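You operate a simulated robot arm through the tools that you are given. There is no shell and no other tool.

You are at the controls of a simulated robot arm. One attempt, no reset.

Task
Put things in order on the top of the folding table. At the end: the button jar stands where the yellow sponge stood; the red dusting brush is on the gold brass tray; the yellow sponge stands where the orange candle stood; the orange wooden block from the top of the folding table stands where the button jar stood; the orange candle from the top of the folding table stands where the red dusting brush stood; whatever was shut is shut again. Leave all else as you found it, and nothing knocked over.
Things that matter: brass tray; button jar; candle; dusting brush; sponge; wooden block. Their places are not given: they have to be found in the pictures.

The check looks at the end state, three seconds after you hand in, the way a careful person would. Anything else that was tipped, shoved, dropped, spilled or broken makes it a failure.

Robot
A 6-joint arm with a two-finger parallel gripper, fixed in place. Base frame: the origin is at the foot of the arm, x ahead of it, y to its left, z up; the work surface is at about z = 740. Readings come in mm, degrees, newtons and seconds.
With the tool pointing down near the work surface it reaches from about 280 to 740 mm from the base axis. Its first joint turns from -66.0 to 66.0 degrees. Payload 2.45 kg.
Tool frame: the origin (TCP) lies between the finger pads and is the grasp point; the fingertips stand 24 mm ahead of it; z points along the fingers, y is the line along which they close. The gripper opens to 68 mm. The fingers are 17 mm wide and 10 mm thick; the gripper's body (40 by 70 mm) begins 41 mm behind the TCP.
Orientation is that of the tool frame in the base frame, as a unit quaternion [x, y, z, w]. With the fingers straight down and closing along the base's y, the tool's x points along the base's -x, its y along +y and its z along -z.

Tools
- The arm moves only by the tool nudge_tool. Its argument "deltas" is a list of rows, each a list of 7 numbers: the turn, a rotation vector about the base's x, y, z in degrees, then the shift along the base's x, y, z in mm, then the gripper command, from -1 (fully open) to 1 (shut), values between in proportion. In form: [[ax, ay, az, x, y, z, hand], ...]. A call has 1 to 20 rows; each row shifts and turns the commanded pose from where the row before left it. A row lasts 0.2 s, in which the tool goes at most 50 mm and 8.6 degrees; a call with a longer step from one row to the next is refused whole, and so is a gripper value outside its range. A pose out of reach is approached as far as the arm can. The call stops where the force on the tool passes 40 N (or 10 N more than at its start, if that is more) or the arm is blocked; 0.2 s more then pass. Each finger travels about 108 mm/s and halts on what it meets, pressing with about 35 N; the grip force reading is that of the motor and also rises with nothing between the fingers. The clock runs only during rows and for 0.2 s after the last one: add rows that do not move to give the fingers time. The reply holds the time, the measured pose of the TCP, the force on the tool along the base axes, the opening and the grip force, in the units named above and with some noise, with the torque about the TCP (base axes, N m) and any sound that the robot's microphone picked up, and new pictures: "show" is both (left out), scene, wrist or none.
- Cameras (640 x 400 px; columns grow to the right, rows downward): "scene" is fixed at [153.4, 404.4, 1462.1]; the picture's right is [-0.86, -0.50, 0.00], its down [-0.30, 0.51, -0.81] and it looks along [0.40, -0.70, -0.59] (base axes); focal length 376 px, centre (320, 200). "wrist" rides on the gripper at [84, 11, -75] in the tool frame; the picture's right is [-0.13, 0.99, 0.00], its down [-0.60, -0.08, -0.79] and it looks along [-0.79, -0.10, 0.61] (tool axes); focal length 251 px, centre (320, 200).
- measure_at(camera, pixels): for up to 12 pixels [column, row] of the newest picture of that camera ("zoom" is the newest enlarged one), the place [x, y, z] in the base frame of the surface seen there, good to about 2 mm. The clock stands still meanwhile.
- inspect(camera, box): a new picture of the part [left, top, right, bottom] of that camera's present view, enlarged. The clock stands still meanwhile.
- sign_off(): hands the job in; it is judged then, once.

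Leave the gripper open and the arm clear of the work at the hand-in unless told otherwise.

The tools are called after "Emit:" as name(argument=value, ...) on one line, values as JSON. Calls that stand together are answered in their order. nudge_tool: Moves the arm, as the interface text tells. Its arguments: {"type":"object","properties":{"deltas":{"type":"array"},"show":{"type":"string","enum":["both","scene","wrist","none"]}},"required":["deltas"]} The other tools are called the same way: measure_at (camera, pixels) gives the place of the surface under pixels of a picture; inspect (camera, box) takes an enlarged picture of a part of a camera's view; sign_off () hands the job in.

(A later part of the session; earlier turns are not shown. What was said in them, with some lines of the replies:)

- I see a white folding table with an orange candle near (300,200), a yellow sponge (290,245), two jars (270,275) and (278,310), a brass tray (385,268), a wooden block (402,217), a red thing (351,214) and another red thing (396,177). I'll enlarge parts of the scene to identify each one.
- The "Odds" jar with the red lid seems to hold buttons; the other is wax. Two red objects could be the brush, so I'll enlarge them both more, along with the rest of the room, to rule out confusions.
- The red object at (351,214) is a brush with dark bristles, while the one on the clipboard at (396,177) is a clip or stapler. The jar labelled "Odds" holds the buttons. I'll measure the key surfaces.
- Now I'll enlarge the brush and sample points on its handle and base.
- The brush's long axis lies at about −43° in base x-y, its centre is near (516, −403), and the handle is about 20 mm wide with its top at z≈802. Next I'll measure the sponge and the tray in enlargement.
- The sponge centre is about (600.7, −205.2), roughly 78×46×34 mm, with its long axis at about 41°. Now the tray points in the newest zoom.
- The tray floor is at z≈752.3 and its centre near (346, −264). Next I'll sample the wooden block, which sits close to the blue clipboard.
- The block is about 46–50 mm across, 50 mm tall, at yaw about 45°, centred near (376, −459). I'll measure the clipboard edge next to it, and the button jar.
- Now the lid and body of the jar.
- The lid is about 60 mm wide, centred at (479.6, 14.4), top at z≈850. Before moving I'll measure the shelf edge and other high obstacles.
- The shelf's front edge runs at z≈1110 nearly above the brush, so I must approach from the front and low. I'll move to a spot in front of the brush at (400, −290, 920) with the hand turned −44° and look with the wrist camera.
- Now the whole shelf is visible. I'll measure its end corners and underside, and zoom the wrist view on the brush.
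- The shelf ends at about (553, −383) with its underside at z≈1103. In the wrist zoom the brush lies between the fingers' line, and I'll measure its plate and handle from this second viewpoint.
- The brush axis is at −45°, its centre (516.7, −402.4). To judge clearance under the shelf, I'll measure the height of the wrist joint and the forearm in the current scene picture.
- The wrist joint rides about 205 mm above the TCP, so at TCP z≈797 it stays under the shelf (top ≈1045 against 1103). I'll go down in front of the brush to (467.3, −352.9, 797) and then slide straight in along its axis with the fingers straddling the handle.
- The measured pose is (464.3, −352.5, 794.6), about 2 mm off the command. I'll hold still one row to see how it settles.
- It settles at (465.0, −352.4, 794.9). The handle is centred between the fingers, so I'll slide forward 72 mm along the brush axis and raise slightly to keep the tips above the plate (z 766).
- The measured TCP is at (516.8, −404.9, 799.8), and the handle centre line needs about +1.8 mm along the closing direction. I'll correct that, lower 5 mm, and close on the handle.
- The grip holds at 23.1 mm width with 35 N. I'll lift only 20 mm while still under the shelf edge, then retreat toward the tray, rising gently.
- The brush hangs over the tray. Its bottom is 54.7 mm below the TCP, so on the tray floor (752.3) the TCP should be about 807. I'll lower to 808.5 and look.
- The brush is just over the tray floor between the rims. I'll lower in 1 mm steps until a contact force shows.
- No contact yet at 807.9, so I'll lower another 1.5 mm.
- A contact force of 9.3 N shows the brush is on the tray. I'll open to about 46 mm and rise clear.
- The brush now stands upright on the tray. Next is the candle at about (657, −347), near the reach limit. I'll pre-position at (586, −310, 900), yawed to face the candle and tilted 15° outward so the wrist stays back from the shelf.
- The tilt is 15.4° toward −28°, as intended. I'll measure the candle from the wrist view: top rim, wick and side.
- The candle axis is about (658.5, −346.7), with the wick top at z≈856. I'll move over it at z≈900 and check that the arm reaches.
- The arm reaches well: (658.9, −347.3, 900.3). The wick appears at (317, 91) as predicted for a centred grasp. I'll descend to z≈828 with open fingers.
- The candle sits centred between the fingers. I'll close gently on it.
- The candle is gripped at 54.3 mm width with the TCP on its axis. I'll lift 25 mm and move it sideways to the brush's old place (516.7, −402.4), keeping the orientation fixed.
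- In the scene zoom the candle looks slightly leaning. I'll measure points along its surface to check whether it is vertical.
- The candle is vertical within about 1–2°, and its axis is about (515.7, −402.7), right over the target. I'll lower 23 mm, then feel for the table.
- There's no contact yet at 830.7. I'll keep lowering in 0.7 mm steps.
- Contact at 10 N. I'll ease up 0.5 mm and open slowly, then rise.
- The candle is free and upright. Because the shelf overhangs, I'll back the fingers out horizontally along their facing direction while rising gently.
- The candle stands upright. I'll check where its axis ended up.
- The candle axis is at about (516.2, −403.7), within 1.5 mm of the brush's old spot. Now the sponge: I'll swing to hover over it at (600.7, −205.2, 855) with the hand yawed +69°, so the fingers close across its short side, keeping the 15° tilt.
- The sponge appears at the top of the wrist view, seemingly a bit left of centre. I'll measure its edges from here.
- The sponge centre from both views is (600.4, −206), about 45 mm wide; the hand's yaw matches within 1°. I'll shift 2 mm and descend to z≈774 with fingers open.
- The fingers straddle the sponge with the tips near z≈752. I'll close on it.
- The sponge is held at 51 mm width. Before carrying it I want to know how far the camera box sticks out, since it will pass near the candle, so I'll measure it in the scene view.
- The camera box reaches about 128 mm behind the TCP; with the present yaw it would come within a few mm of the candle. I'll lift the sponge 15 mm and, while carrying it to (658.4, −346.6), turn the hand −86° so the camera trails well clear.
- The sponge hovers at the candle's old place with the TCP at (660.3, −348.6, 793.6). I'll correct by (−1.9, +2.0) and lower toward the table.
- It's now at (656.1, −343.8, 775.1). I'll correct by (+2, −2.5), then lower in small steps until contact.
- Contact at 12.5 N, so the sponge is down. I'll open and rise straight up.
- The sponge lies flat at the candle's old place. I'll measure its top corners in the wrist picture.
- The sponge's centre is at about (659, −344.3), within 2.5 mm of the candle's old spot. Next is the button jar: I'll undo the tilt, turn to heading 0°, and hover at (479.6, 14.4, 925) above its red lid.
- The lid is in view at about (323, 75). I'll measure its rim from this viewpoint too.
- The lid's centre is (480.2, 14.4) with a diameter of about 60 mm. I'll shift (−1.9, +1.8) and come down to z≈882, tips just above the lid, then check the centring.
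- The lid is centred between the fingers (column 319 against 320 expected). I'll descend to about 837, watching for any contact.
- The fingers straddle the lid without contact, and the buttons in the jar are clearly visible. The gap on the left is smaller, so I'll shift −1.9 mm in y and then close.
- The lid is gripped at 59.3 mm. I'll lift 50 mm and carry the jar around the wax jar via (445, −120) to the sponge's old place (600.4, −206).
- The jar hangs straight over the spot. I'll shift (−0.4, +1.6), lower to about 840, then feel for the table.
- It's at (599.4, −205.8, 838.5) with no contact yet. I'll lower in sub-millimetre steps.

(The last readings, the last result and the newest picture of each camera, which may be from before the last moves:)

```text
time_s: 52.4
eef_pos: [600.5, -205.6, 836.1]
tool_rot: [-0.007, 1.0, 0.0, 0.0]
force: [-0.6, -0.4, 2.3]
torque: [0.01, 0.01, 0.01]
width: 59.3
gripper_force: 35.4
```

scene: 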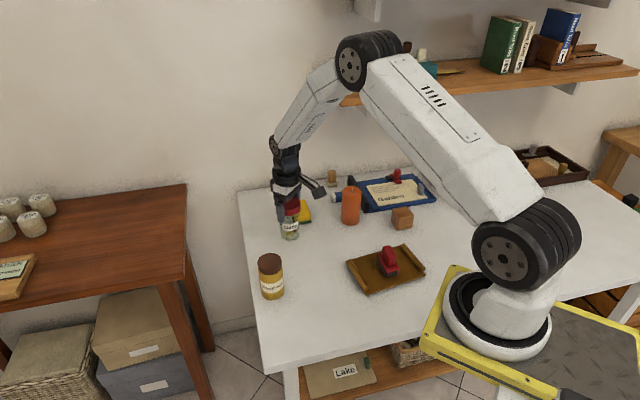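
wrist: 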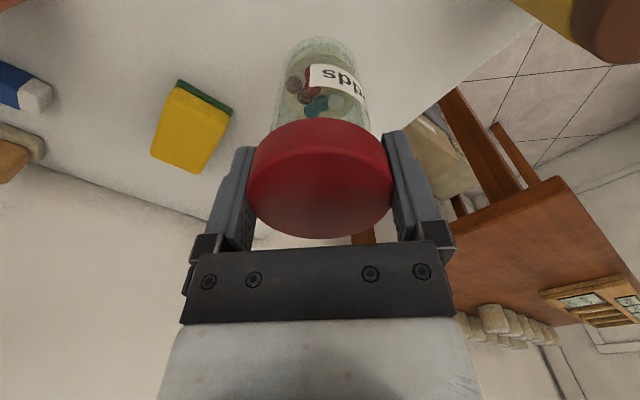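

Emit:
nudge_tool(deltas=[[0, 0, 0, 0, 0, -0.5, 1], [0, 0, 0, 0, 0, 0, 1]], show="both")

Emit:
inspect(camera="scene", box=[250, 190, 330, 260])

```text
time_s: 53.0
eef_pos: [601.8, -205.8, 837.0]
tool_rot: [-0.007, 1.0, 0.002, 0.0]
force: [-1.0, 1.0, 5.1]
torque: [0.06, 0.02, -0.03]
width: 59.0
gripper_force: 35.1
```

scene: 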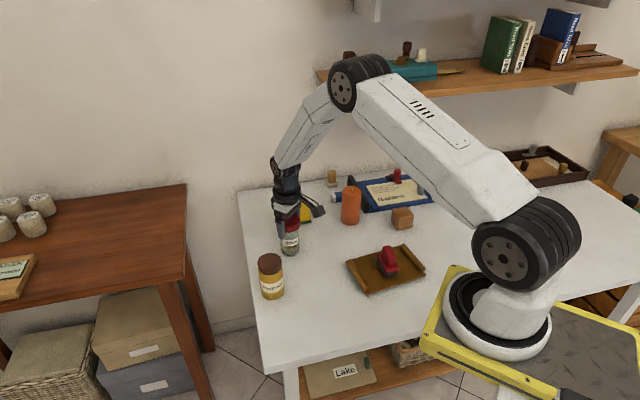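
wrist: 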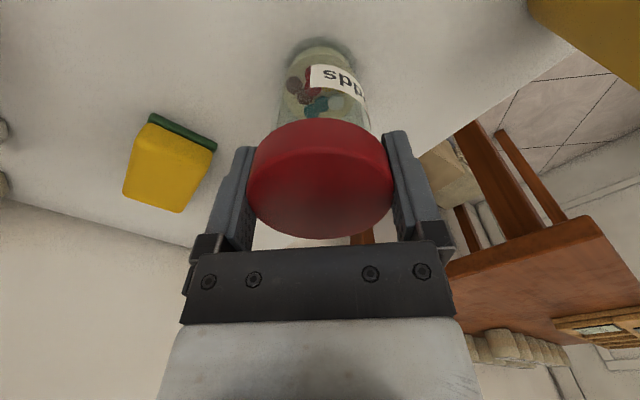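

```text
5.71 times, centred on (290, 225) of scene
```

zoom: 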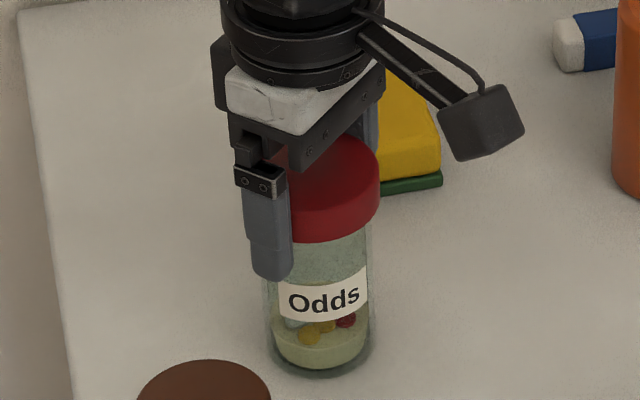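

The jar stands with 5 N of contact. I'll open slowly and rise straight up 70 mm.

Emit:
nudge_tool(deltas=[[0, 0, 0, 0, 0, 0.3, 0.5], [0, 0, 0, 0, 0, 0, -0.6], [0, 0, 0, 0, 0, 0, -0.8], [0, 0, 0, 0, 0, 0, -1], [0, 0, 0, 0, 0, 0, -1], [0, 0, 0, 0, 0, 0, -1]], show="wrist")

```text
time_s: 54.4
eef_pos: [600.6, -206.0, 835.8]
tool_rot: [-0.007, 1.0, 0.001, 0.0]
force: [-1.1, 0.2, 0.0]
torque: [0.0, 0.01, 0.02]
width: 67.8
gripper_force: 0.1
```

wrist: 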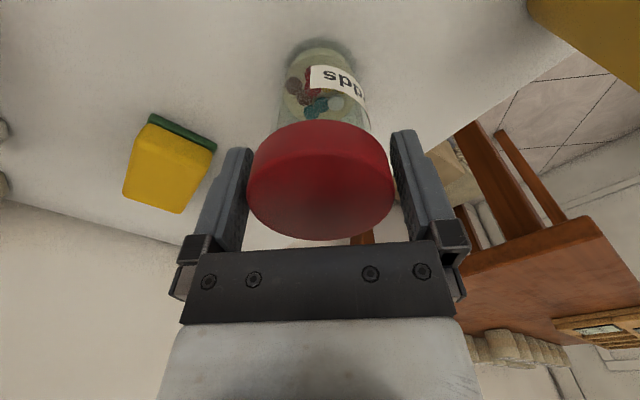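

The fingers are fully open with small gaps on both sides. I'll rise slowly at first, then faster.

Emit:
nudge_tool(deltas=[[0, 0, 0, 0, 0, 5, -1], [0, 0, 0, 0, 0, 8, -1], [0, 0, 0, 0, 0, 12, -1], [0, 0, 0, 0, 0, 20, -1], [0, 0, 0, 0, 0, 30, -1], [0, 0, 0, 0, 0, 20, -1], [0, 0, 0, 0, 0, 0, -1]], show="both")

Emit:
inspect(camera="wrist", box=[240, 0, 400, 140])

Emit:
inspect(camera="scene", box=[250, 190, 330, 260])

```text
time_s: 56.0
eef_pos: [601.1, -204.5, 932.9]
tool_rot: [-0.007, 1.0, 0.001, -0.001]
force: [0.4, 0.2, -0.5]
torque: [0.0, -0.02, -0.01]
width: 68.1
gripper_force: 0.0
```

scene: 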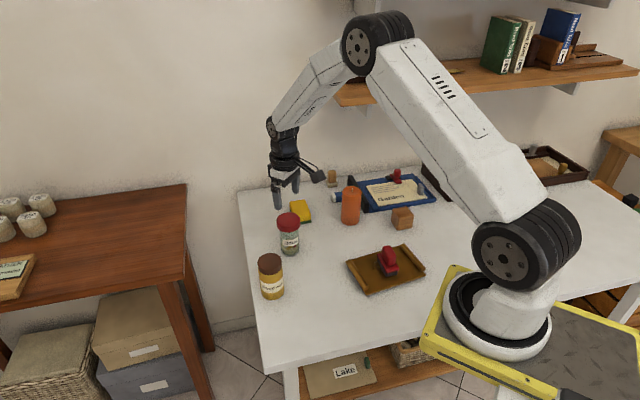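
wrist: 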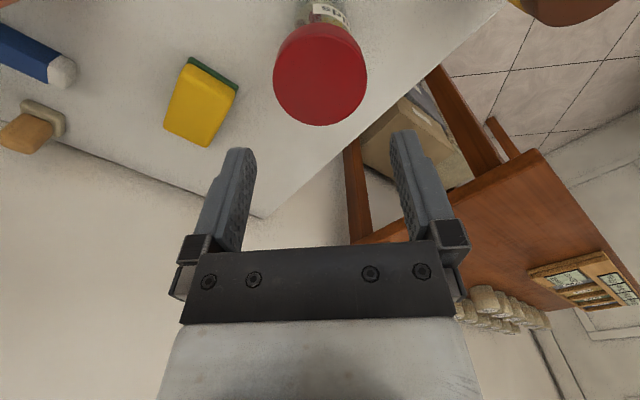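

```text
2.86 times, centred on (320, 70) of wrist
```

zoom: 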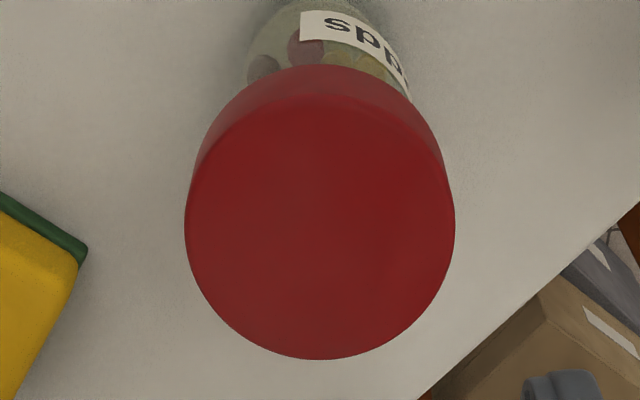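

```text
5.71 times, centred on (290, 225) of scene
```

zoom: 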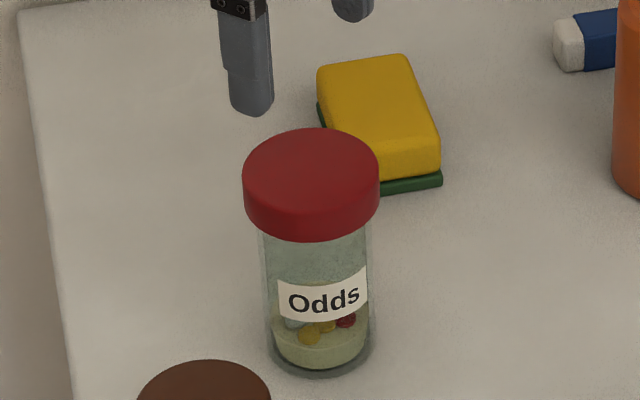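

The jar stands upright. I'll measure its lid rim and base to confirm the position.

Emit:
measure_at(camera="zoom", pixels=[[247, 172], [376, 170], [311, 132], [311, 204], [311, 168], [320, 300], [320, 362]])

Emit:
measure_at(camera="wrist", pixels=[[276, 78], [365, 76], [320, 34], [320, 123], [320, 78]])

```text
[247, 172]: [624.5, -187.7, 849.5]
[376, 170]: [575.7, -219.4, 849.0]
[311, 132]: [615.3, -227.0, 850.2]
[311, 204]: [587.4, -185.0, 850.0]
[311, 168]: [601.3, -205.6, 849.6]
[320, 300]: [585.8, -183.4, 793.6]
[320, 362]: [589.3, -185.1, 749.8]
```

```text
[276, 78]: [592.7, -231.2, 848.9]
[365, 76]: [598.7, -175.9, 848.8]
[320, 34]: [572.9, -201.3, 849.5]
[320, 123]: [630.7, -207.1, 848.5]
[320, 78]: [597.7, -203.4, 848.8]
```

The jar's axis is at about (600.9, −204.6), within 1.5 mm of the target. Last is the wooden block: I'll move to (312, −395, 880) in front of it with heading −45° and look.

Emit:
nudge_tool(deltas=[[0, 0, 0, -36.1, -23.8, -1, -1], [0, 0, -7.4, -36.1, -23.8, -5, -1], [0, 0, -7.4, -36.1, -23.8, -8, -1], [0, 0, -7.4, -36.1, -23.8, -8, -1], [0, 0, -7.4, -36.1, -23.8, -8, -1], [0, 0, -7.4, -36.1, -23.8, -8, -1], [0, 0, -7.2, -36.1, -23.8, -8, -1], [0, 0, 0, -36.4, -23.8, -7, -1], [0, 0, 0, 0, 0, 0, -1], [0, 0, 0, 0, 0, 0, -1]], show="both")

Emit:
inspect(camera="wrist", box=[240, 60, 400, 240])

```text
time_s: 58.2
eef_pos: [313.8, -394.9, 877.7]
tool_rot: [0.37, 0.929, 0.001, 0.0]
force: [0.2, -0.1, -0.5]
torque: [0.01, 0.02, 0.0]
width: 68.2
gripper_force: 0.1
```

scene: 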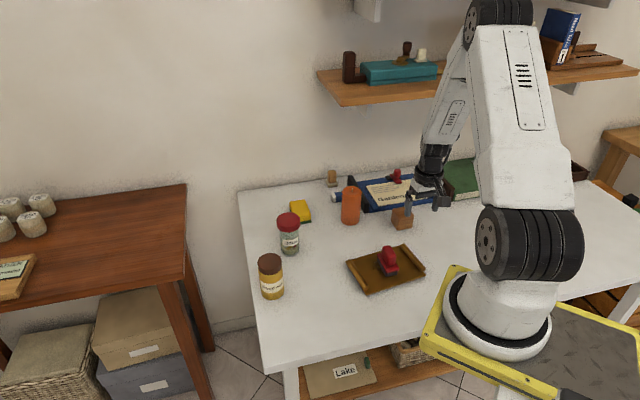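
wrist: 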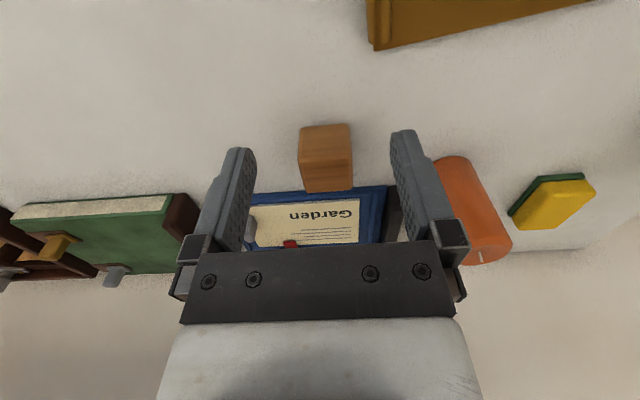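

```text
2.22 times, centred on (320, 150) of wrist
```

zoom: 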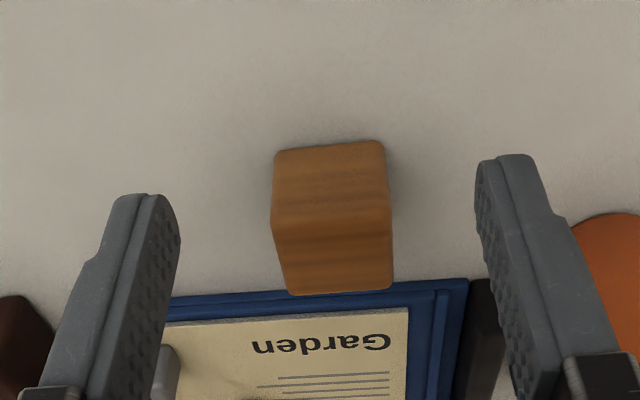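

The block is straight ahead between the fingers. I'll zoom in and measure its faces for centre and yaw.

Emit:
inspect(camera="wrist", box=[285, 110, 365, 200])

```text
4.44 times, centred on (325, 155) of wrist
```

zoom: 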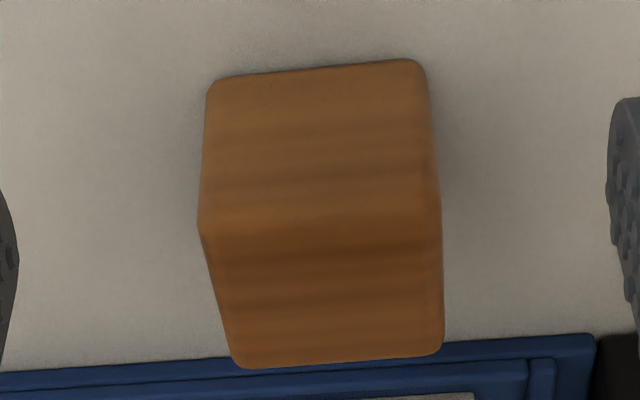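

Emit:
measure_at(camera="zoom", pixels=[[215, 85], [415, 68], [207, 228], [433, 218], [240, 360], [435, 348], [325, 290], [225, 300], [440, 290], [320, 75], [320, 240], [340, 355]])

```text
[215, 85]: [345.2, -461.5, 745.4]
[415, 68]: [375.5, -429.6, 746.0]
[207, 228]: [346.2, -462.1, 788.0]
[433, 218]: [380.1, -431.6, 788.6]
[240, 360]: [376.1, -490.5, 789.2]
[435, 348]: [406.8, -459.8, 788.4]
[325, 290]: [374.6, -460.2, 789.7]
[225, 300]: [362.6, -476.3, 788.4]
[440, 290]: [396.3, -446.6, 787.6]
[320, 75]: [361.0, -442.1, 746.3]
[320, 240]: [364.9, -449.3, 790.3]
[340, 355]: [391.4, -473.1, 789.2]
```

The block centre is (376.5, −460) with yaw about 45°. I'll turn −1.4° and move over it at z≈850.

Emit:
nudge_tool(deltas=[[0, 0, -1.4, 20.9, -21.7, -9, -1], [0, 0, 0, 20.9, -21.7, -9, -1], [0, 0, 0, 20.9, -21.7, -9, -1], [0, 0, 0, 0, 0, 0, -1], [0, 0, 0, 0, 0, 0, -1]], show="both")

```text
time_s: 59.4
eef_pos: [374.7, -459.9, 851.2]
tool_rot: [0.381, 0.925, 0.001, 0.001]
force: [-0.1, -0.8, 0.2]
torque: [-0.01, 0.01, 0.01]
width: 67.9
gripper_force: 0.1
```

scene: 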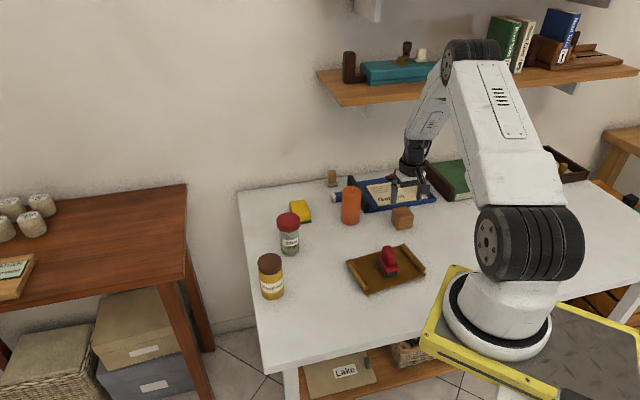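
wrist: 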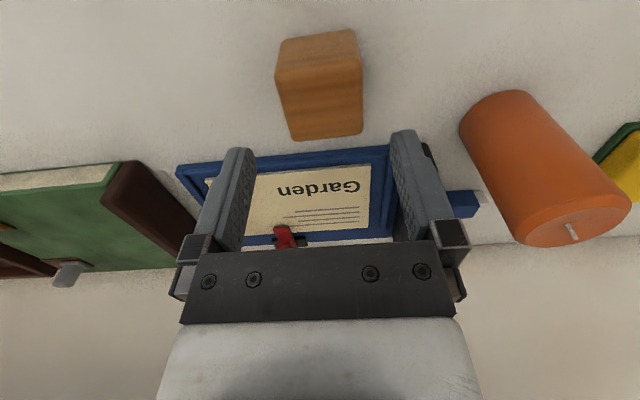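

The TCP is at (374.7, −459.9, 851.2). I'll shift (+2, +0.3) and descend to z≈773 with the fingers either side of the block.

Emit:
nudge_tool(deltas=[[0, 0, 0, 1.0, 0.2, -25, -1], [0, 0, 0, 1.0, 0.1, -25, -1], [0, 0, 0, 0, 0, -18, -1], [0, 0, 0, 0, 0, -10, -1], [0, 0, 0, 0, 0, 0, -1], [0, 0, 0, 0, 0, 0, -1]], show="both")

Emit:
inspect(camera="scene", box=[370, 160, 450, 240])

```text
time_s: 60.8
eef_pos: [376.0, -462.1, 774.3]
tool_rot: [0.381, 0.925, 0.001, 0.0]
force: [-0.1, 0.3, -0.6]
torque: [0.02, -0.04, -0.02]
width: 68.1
gripper_force: 0.0
```

scene: 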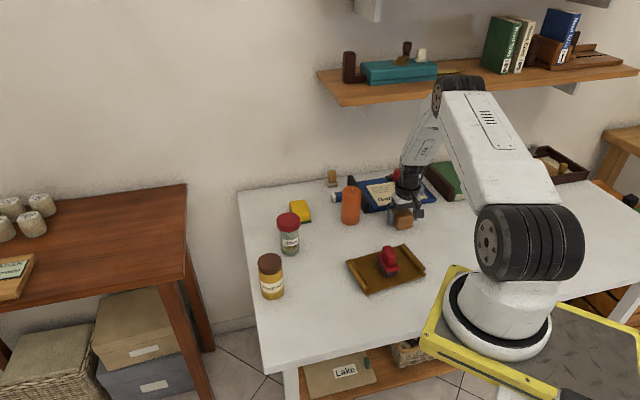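
wrist: 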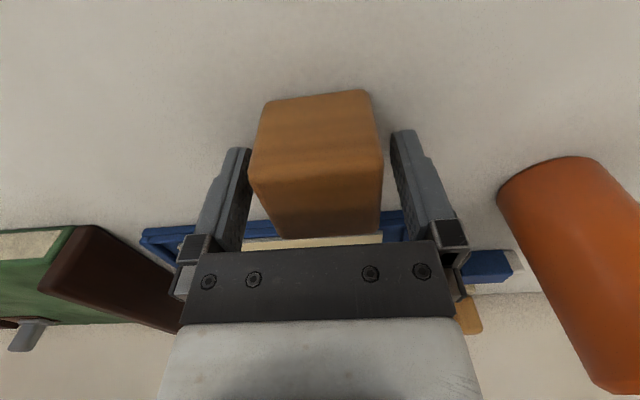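

```text
5.00 times, centred on (410, 200) of scene
```

zoom: 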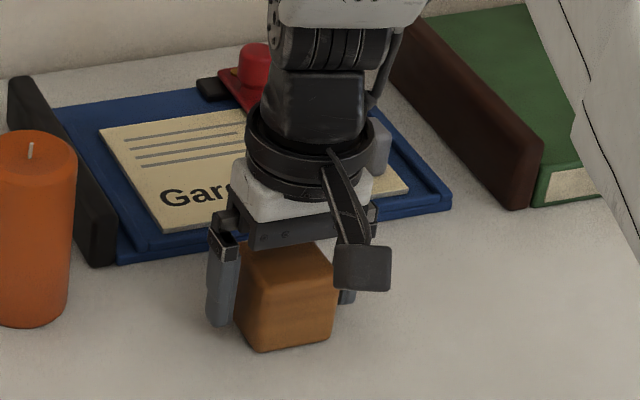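

The fingers flank the block; it sits slightly to one side, so I'll shift +1.5 mm along the closing direction and close.

Emit:
nudge_tool(deltas=[[0, 0, 0, 1.0, 1.2, 0, -1], [0, 0, 0, 0, 0, 0, -0.7], [0, 0, 0, 0, 0, 0, -0.5], [0, 0, 0, 0, 0, 0, -0.35], [0, 0, 0, 0, 0, 0, 0.3], [0, 0, 0, 0, 0, 0, 1], [0, 0, 0, 0, 0, 0, 1]], show="wrist")

```text
time_s: 62.4
eef_pos: [376.8, -462.0, 774.4]
tool_rot: [0.381, 0.924, 0.0, 0.0]
force: [0.4, 0.8, 1.7]
torque: [-0.01, 0.03, 0.01]
width: 49.6
gripper_force: 35.0
```

wrist: 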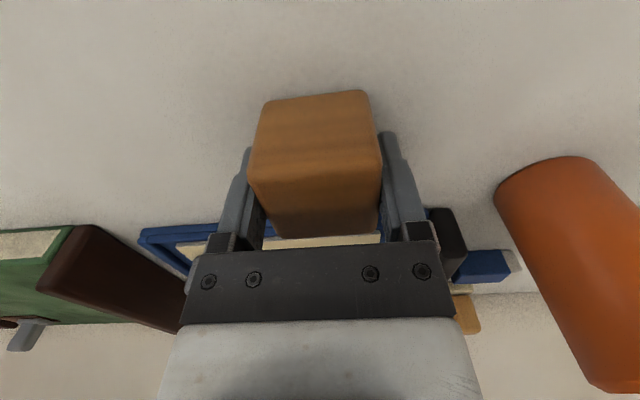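

The block is gripped at 49.6 mm. I'll lift, pull back from under the shelf while rising, pass above the tray brush (block bottom ≥840 against brush top ~814) and go on to the jar's old place (480.2, 14.4).

Emit:
nudge_tool(deltas=[[0, 0, 0, 0, 0, 10, 1], [0, 0, 0, -3, 10, 15, 1], [0, 0, 0, -6, 33, 27, 1], [0, 0, 0, -4, 33, 27, 1], [0, 0, 0, -4, 33, 27, 1], [0, 0, 0, 9.7, 39.5, 2, 1], [0, 0, 0, 9.7, 39.5, 2, 1], [0, 0, 0, 9.7, 39.5, 2, 1], [0, 0, 0, 9.7, 39.5, 2, 1], [0, 0, 0, 9.7, 39.5, 0, 1], [0, 0, 0, 9.7, 39.5, 0, 1], [0, 0, 0, 15, 32.6, 0, 1], [0, 0, 0, 15, 32.6, 0, 1], [0, 0, 0, 15, 32.6, 0, 1], [0, 0, 0, 17.2, 32.6, 0, 1], [0, 0, 0, 0, 0, 0, 1], [0, 0, 0, 0, 0, 0, 1]], show="both")

Emit:
inspect(camera="scene", box=[230, 220, 390, 360])

```text
time_s: 66.0
eef_pos: [482.0, 16.8, 886.0]
tool_rot: [0.381, 0.925, 0.001, 0.0]
force: [-0.1, 0.5, -1.0]
torque: [-0.04, 0.01, 0.0]
width: 49.6
gripper_force: 34.8
```

scene: 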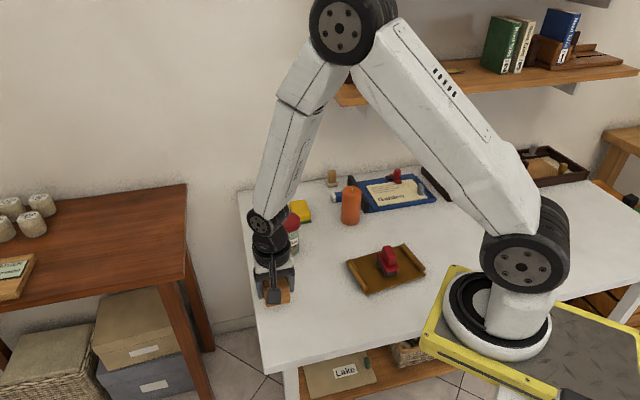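
wrist: 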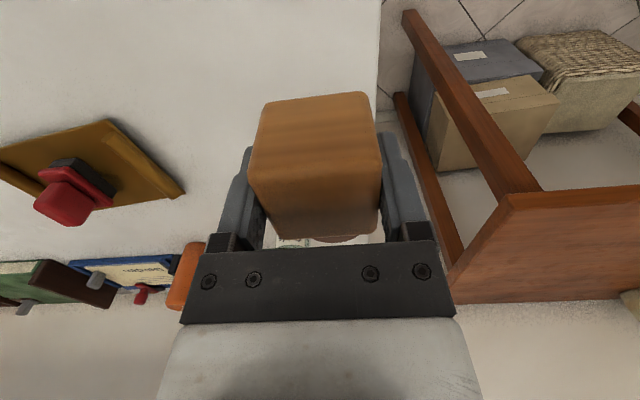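

```text
2.86 times, centred on (310, 290) of scene
```

zoom: 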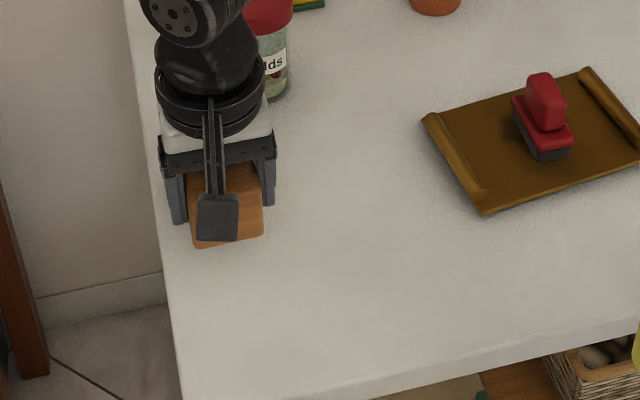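

The block hangs above the jar's old spot, table-aligned. The wax jar lies ~80 mm in front of the hand while the hand's front reaches only ~45 mm, so it's clear. I'll shift (−1.4, −2.8) and lower to about 777.

Emit:
nudge_tool(deltas=[[0, 0, 0, -0.7, -1.4, -20, 1], [0, 0, 0, -0.7, -1.4, -30, 1], [0, 0, 0, 0, 0, -30, 1], [0, 0, 0, 0, 0, -18, 1], [0, 0, 0, 0, 0, -9, 1], [0, 0, 0, 0, 0, 0, 1], [0, 0, 0, 0, 0, 0, 1]], show="both")

Emit:
inspect(camera="scene", box=[240, 230, 320, 340])

```text
time_s: 67.6
eef_pos: [477.7, 13.0, 780.3]
tool_rot: [0.381, 0.924, 0.001, 0.001]
force: [0.2, 0.4, -1.1]
torque: [0.02, 0.01, 0.01]
width: 49.6
gripper_force: 35.1
```

scene: 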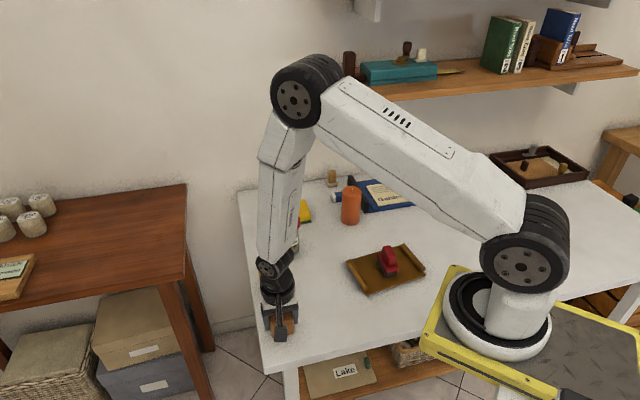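
wrist: 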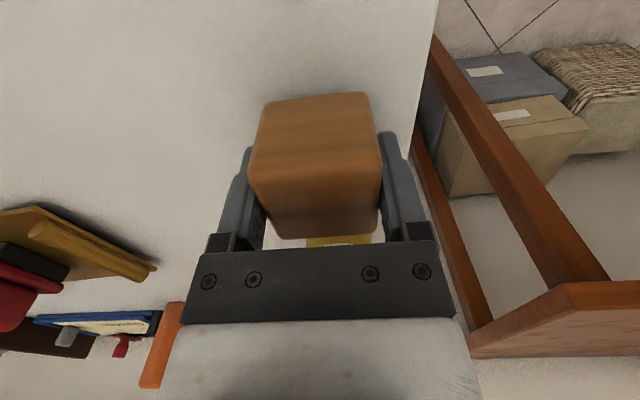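

```text
3.64 times, centred on (280, 285) of scene
```

zoom: 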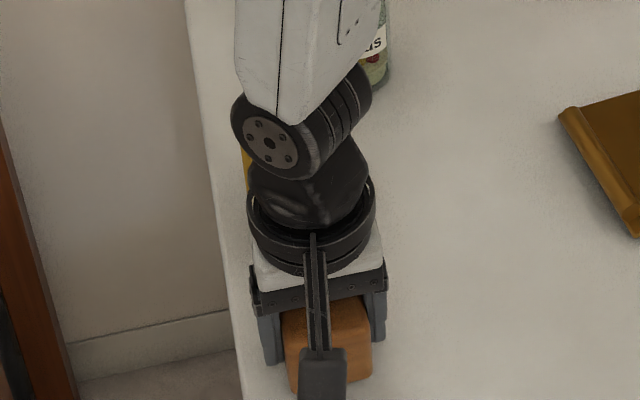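

It's at (477.7, 13.0, 780.3). I'll correct (+2.5, +1), lower 5 mm, and then feel.

Emit:
nudge_tool(deltas=[[0, 0, 0, 2.2, 1.0, -2.5, 1], [0, 0, 0, 0, 0, -2, 1], [0, 0, 0, 0, 0, 0, 1], [0, 0, 0, 0, 0, 0, 1]], show="none")

```text
time_s: 68.6
eef_pos: [480.5, 14.4, 775.9]
tool_rot: [0.381, 0.925, 0.001, 0.0]
force: [-0.2, 0.4, -0.1]
torque: [0.02, -0.03, 0.0]
width: 49.6
gripper_force: 35.3
```

Emit:
nudge_tool(deltas=[[0, 0, 0, 0, 0, -0.8, 1], [0, 0, 0, 0, 0, 0, 1], [0, 0, 0, 0, 0, -0.6, 1], [0, 0, 0, 0, 0, 0, 1]], show="none")

```text
time_s: 69.6
eef_pos: [481.1, 14.2, 773.9]
tool_rot: [0.381, 0.925, 0.001, 0.0]
force: [-0.7, 0.9, 4.7]
torque: [-0.07, 0.12, -0.02]
width: 49.6
gripper_force: 35.0
```

Contact at 4.7 N: the block is on the table. I'll open and rise straight up.

Emit:
nudge_tool(deltas=[[0, 0, 0, 0, 0, 0, 0.4], [0, 0, 0, 0, 0, 0, -0.4], [0, 0, 0, 0, 0, 0, -0.7], [0, 0, 0, 0, 0, 0, -1], [0, 0, 0, 0, 0, 0, -1], [0, 0, 0, 0, 0, 8, -1], [0, 0, 0, 0, 0, 20, -1], [0, 0, 0, 0, 0, 35, -1], [0, 0, 0, 0, 0, 40, -1], [0, 0, 0, 0, 0, 40, -1], [0, 0, 0, 0, 0, 0, -1]], show="both")

Emit:
inspect(camera="wrist", box=[240, 40, 400, 200])

```text
time_s: 72.0
eef_pos: [481.6, 13.1, 918.5]
tool_rot: [0.381, 0.924, 0.001, 0.0]
force: [0.8, 0.2, -0.4]
torque: [-0.03, 0.0, -0.02]
width: 68.1
gripper_force: 0.1
```

scene: 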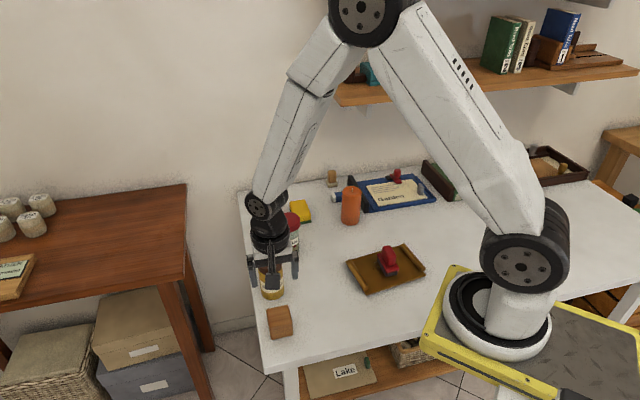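
wrist: 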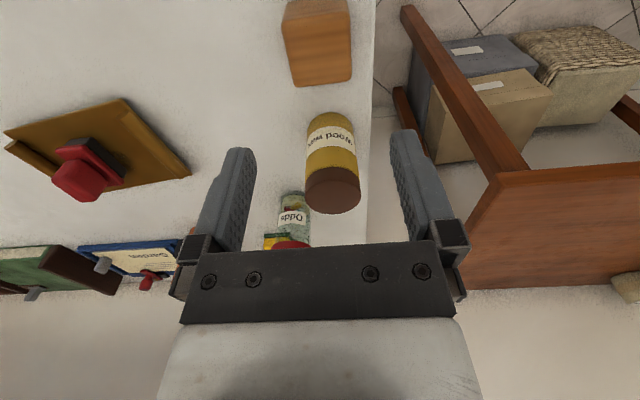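

```text
2.50 times, centred on (320, 120) of wrist
```

zoom: 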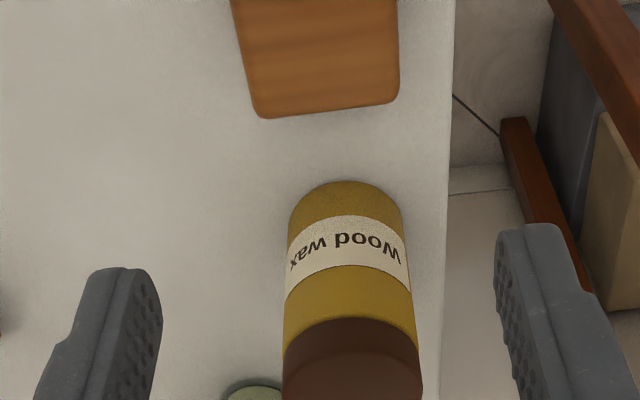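

The block stands where the jar was. I'll move the arm up and clear to about the starting pose for a final look.

Emit:
nudge_tool(deltas=[[0, 0, 0, -4, -10, 40, -1], [0, 0, 7.5, -4.1, -23, 35, -1], [0, 0, 7.5, -4.1, -23, 35, -1], [0, 0, 7.5, -4.1, -23, 35, -1], [0, 0, 7.5, -4.1, -23, 35, -1], [0, 0, 7.5, -4.1, -23, 30, -1], [0, 0, 7.3, 0, -22, 5, -1], [0, 0, 0, 0, 0, 0, -1], [0, 0, 0, 0, 0, 0, -1]], show="both")

Emit:
inspect(camera="scene", box=[236, 160, 396, 260])

Emit:
inspect(camera="scene", box=[236, 240, 436, 365])

Emit:
inspect(camera="scene", box=[320, 140, 520, 265])

```text
time_s: 74.0
eef_pos: [459.4, -132.7, 1134.4]
tool_rot: [0.0, 1.0, 0.001, 0.0]
force: [-1.1, 0.6, 0.2]
torque: [-0.04, 0.02, -0.01]
width: 68.0
gripper_force: 0.0
```

scene: 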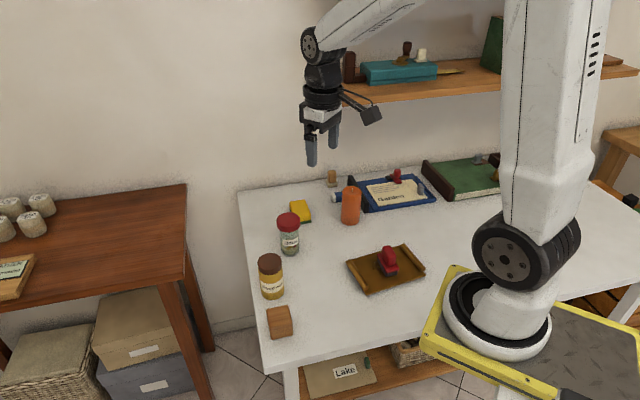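
wrist: 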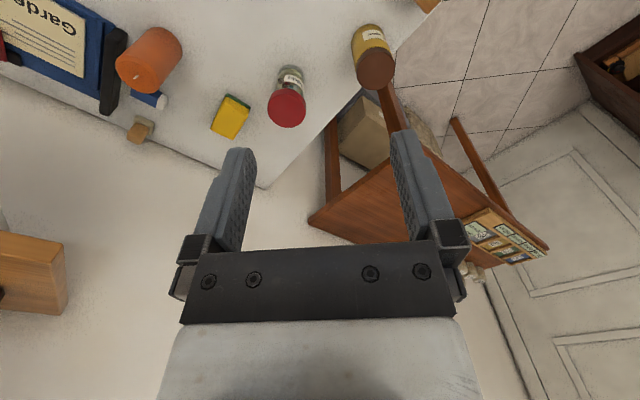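

```text
4.00 times, centred on (316, 210) of scene
```

zoom: 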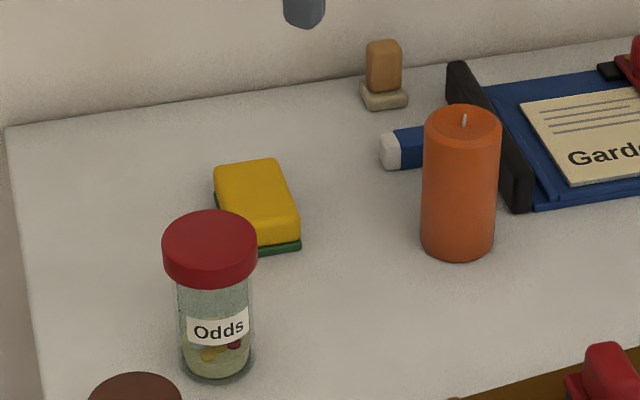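

```text
3.20 times, centred on (336, 302) of scene
```

zoom: 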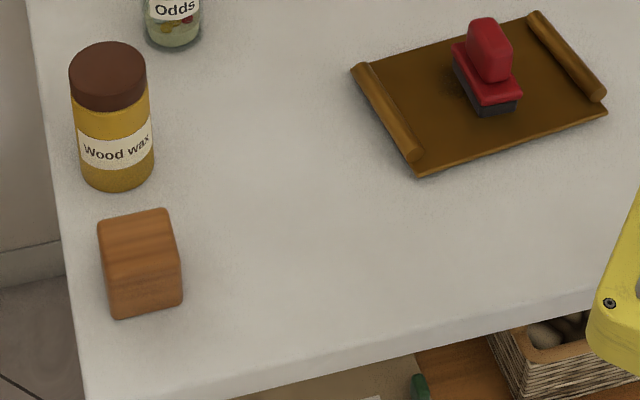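

```text
3.20 times, centred on (420, 202) of scene
```

zoom: 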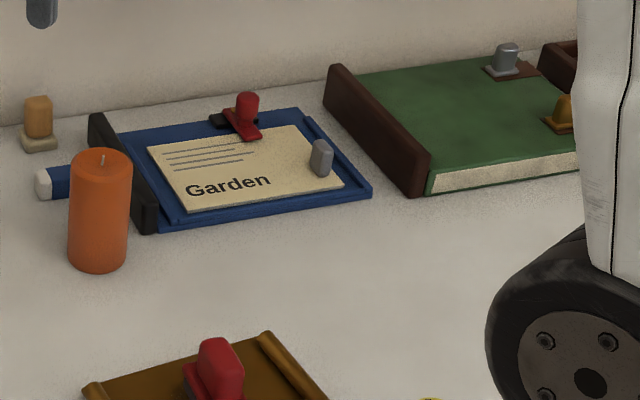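

Everything stands upright: the candle at the brush's place, the sponge at the candle's, the jar at the sponge's, the block at the jar's, and the brush on the tray. I'll check the block's position and that tray and wax jar did not move.

Emit:
measure_at(camera="scene", pixels=[[268, 310], [287.5, 305.5], [291.5, 320.5], [270.5, 323.5], [280, 315], [269, 261], [348, 262], [403, 246], [366, 293], [388, 257], [343, 197], [330, 183]])

```text
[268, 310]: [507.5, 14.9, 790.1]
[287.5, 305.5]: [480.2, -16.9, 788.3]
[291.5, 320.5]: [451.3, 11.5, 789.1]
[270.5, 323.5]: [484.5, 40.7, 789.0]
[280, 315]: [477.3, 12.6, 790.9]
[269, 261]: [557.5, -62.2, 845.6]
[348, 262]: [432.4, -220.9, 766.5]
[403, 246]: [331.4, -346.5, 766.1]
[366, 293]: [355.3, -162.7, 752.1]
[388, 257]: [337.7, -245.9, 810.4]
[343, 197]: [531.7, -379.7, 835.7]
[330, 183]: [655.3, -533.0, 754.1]
```

The block's centre is at (480.9, 12.6), within 2 mm of the jar's old place. The tray and wax jar read the same as at the start, nothing was opened, the gripper is open and the arm is clear. I'm handing in.

Emit:
sign_off()

```text
The job is handed in.
```

The five pieces are in their new places on the folding table, and I've handed the job in. In the last pictures everything stands upright. The tray and the wax jar measured the same as at the start.

| Item | Now at | Distance from target centre |
|---|---|---|
| Red dusting brush | on the brass tray, between the rims | – |
| Orange candle | where the brush stood | about 1.5 mm |
| Yellow sponge | where the candle stood | about 2.5 mm |
| Button jar ("Odds", red lid) | where the sponge stood | about 1.5 mm |
| Orange wooden block | where the button jar stood | about 2 mm |

- **Sponge orientation:** it lies flat but is turned about 86° from how it lay before. I turned it so the wrist camera would clear the candle.
- **Doors and lids:** I opened nothing, so there was nothing to shut again.
- **Arm:** the gripper is open and the arm is back near its starting pose.
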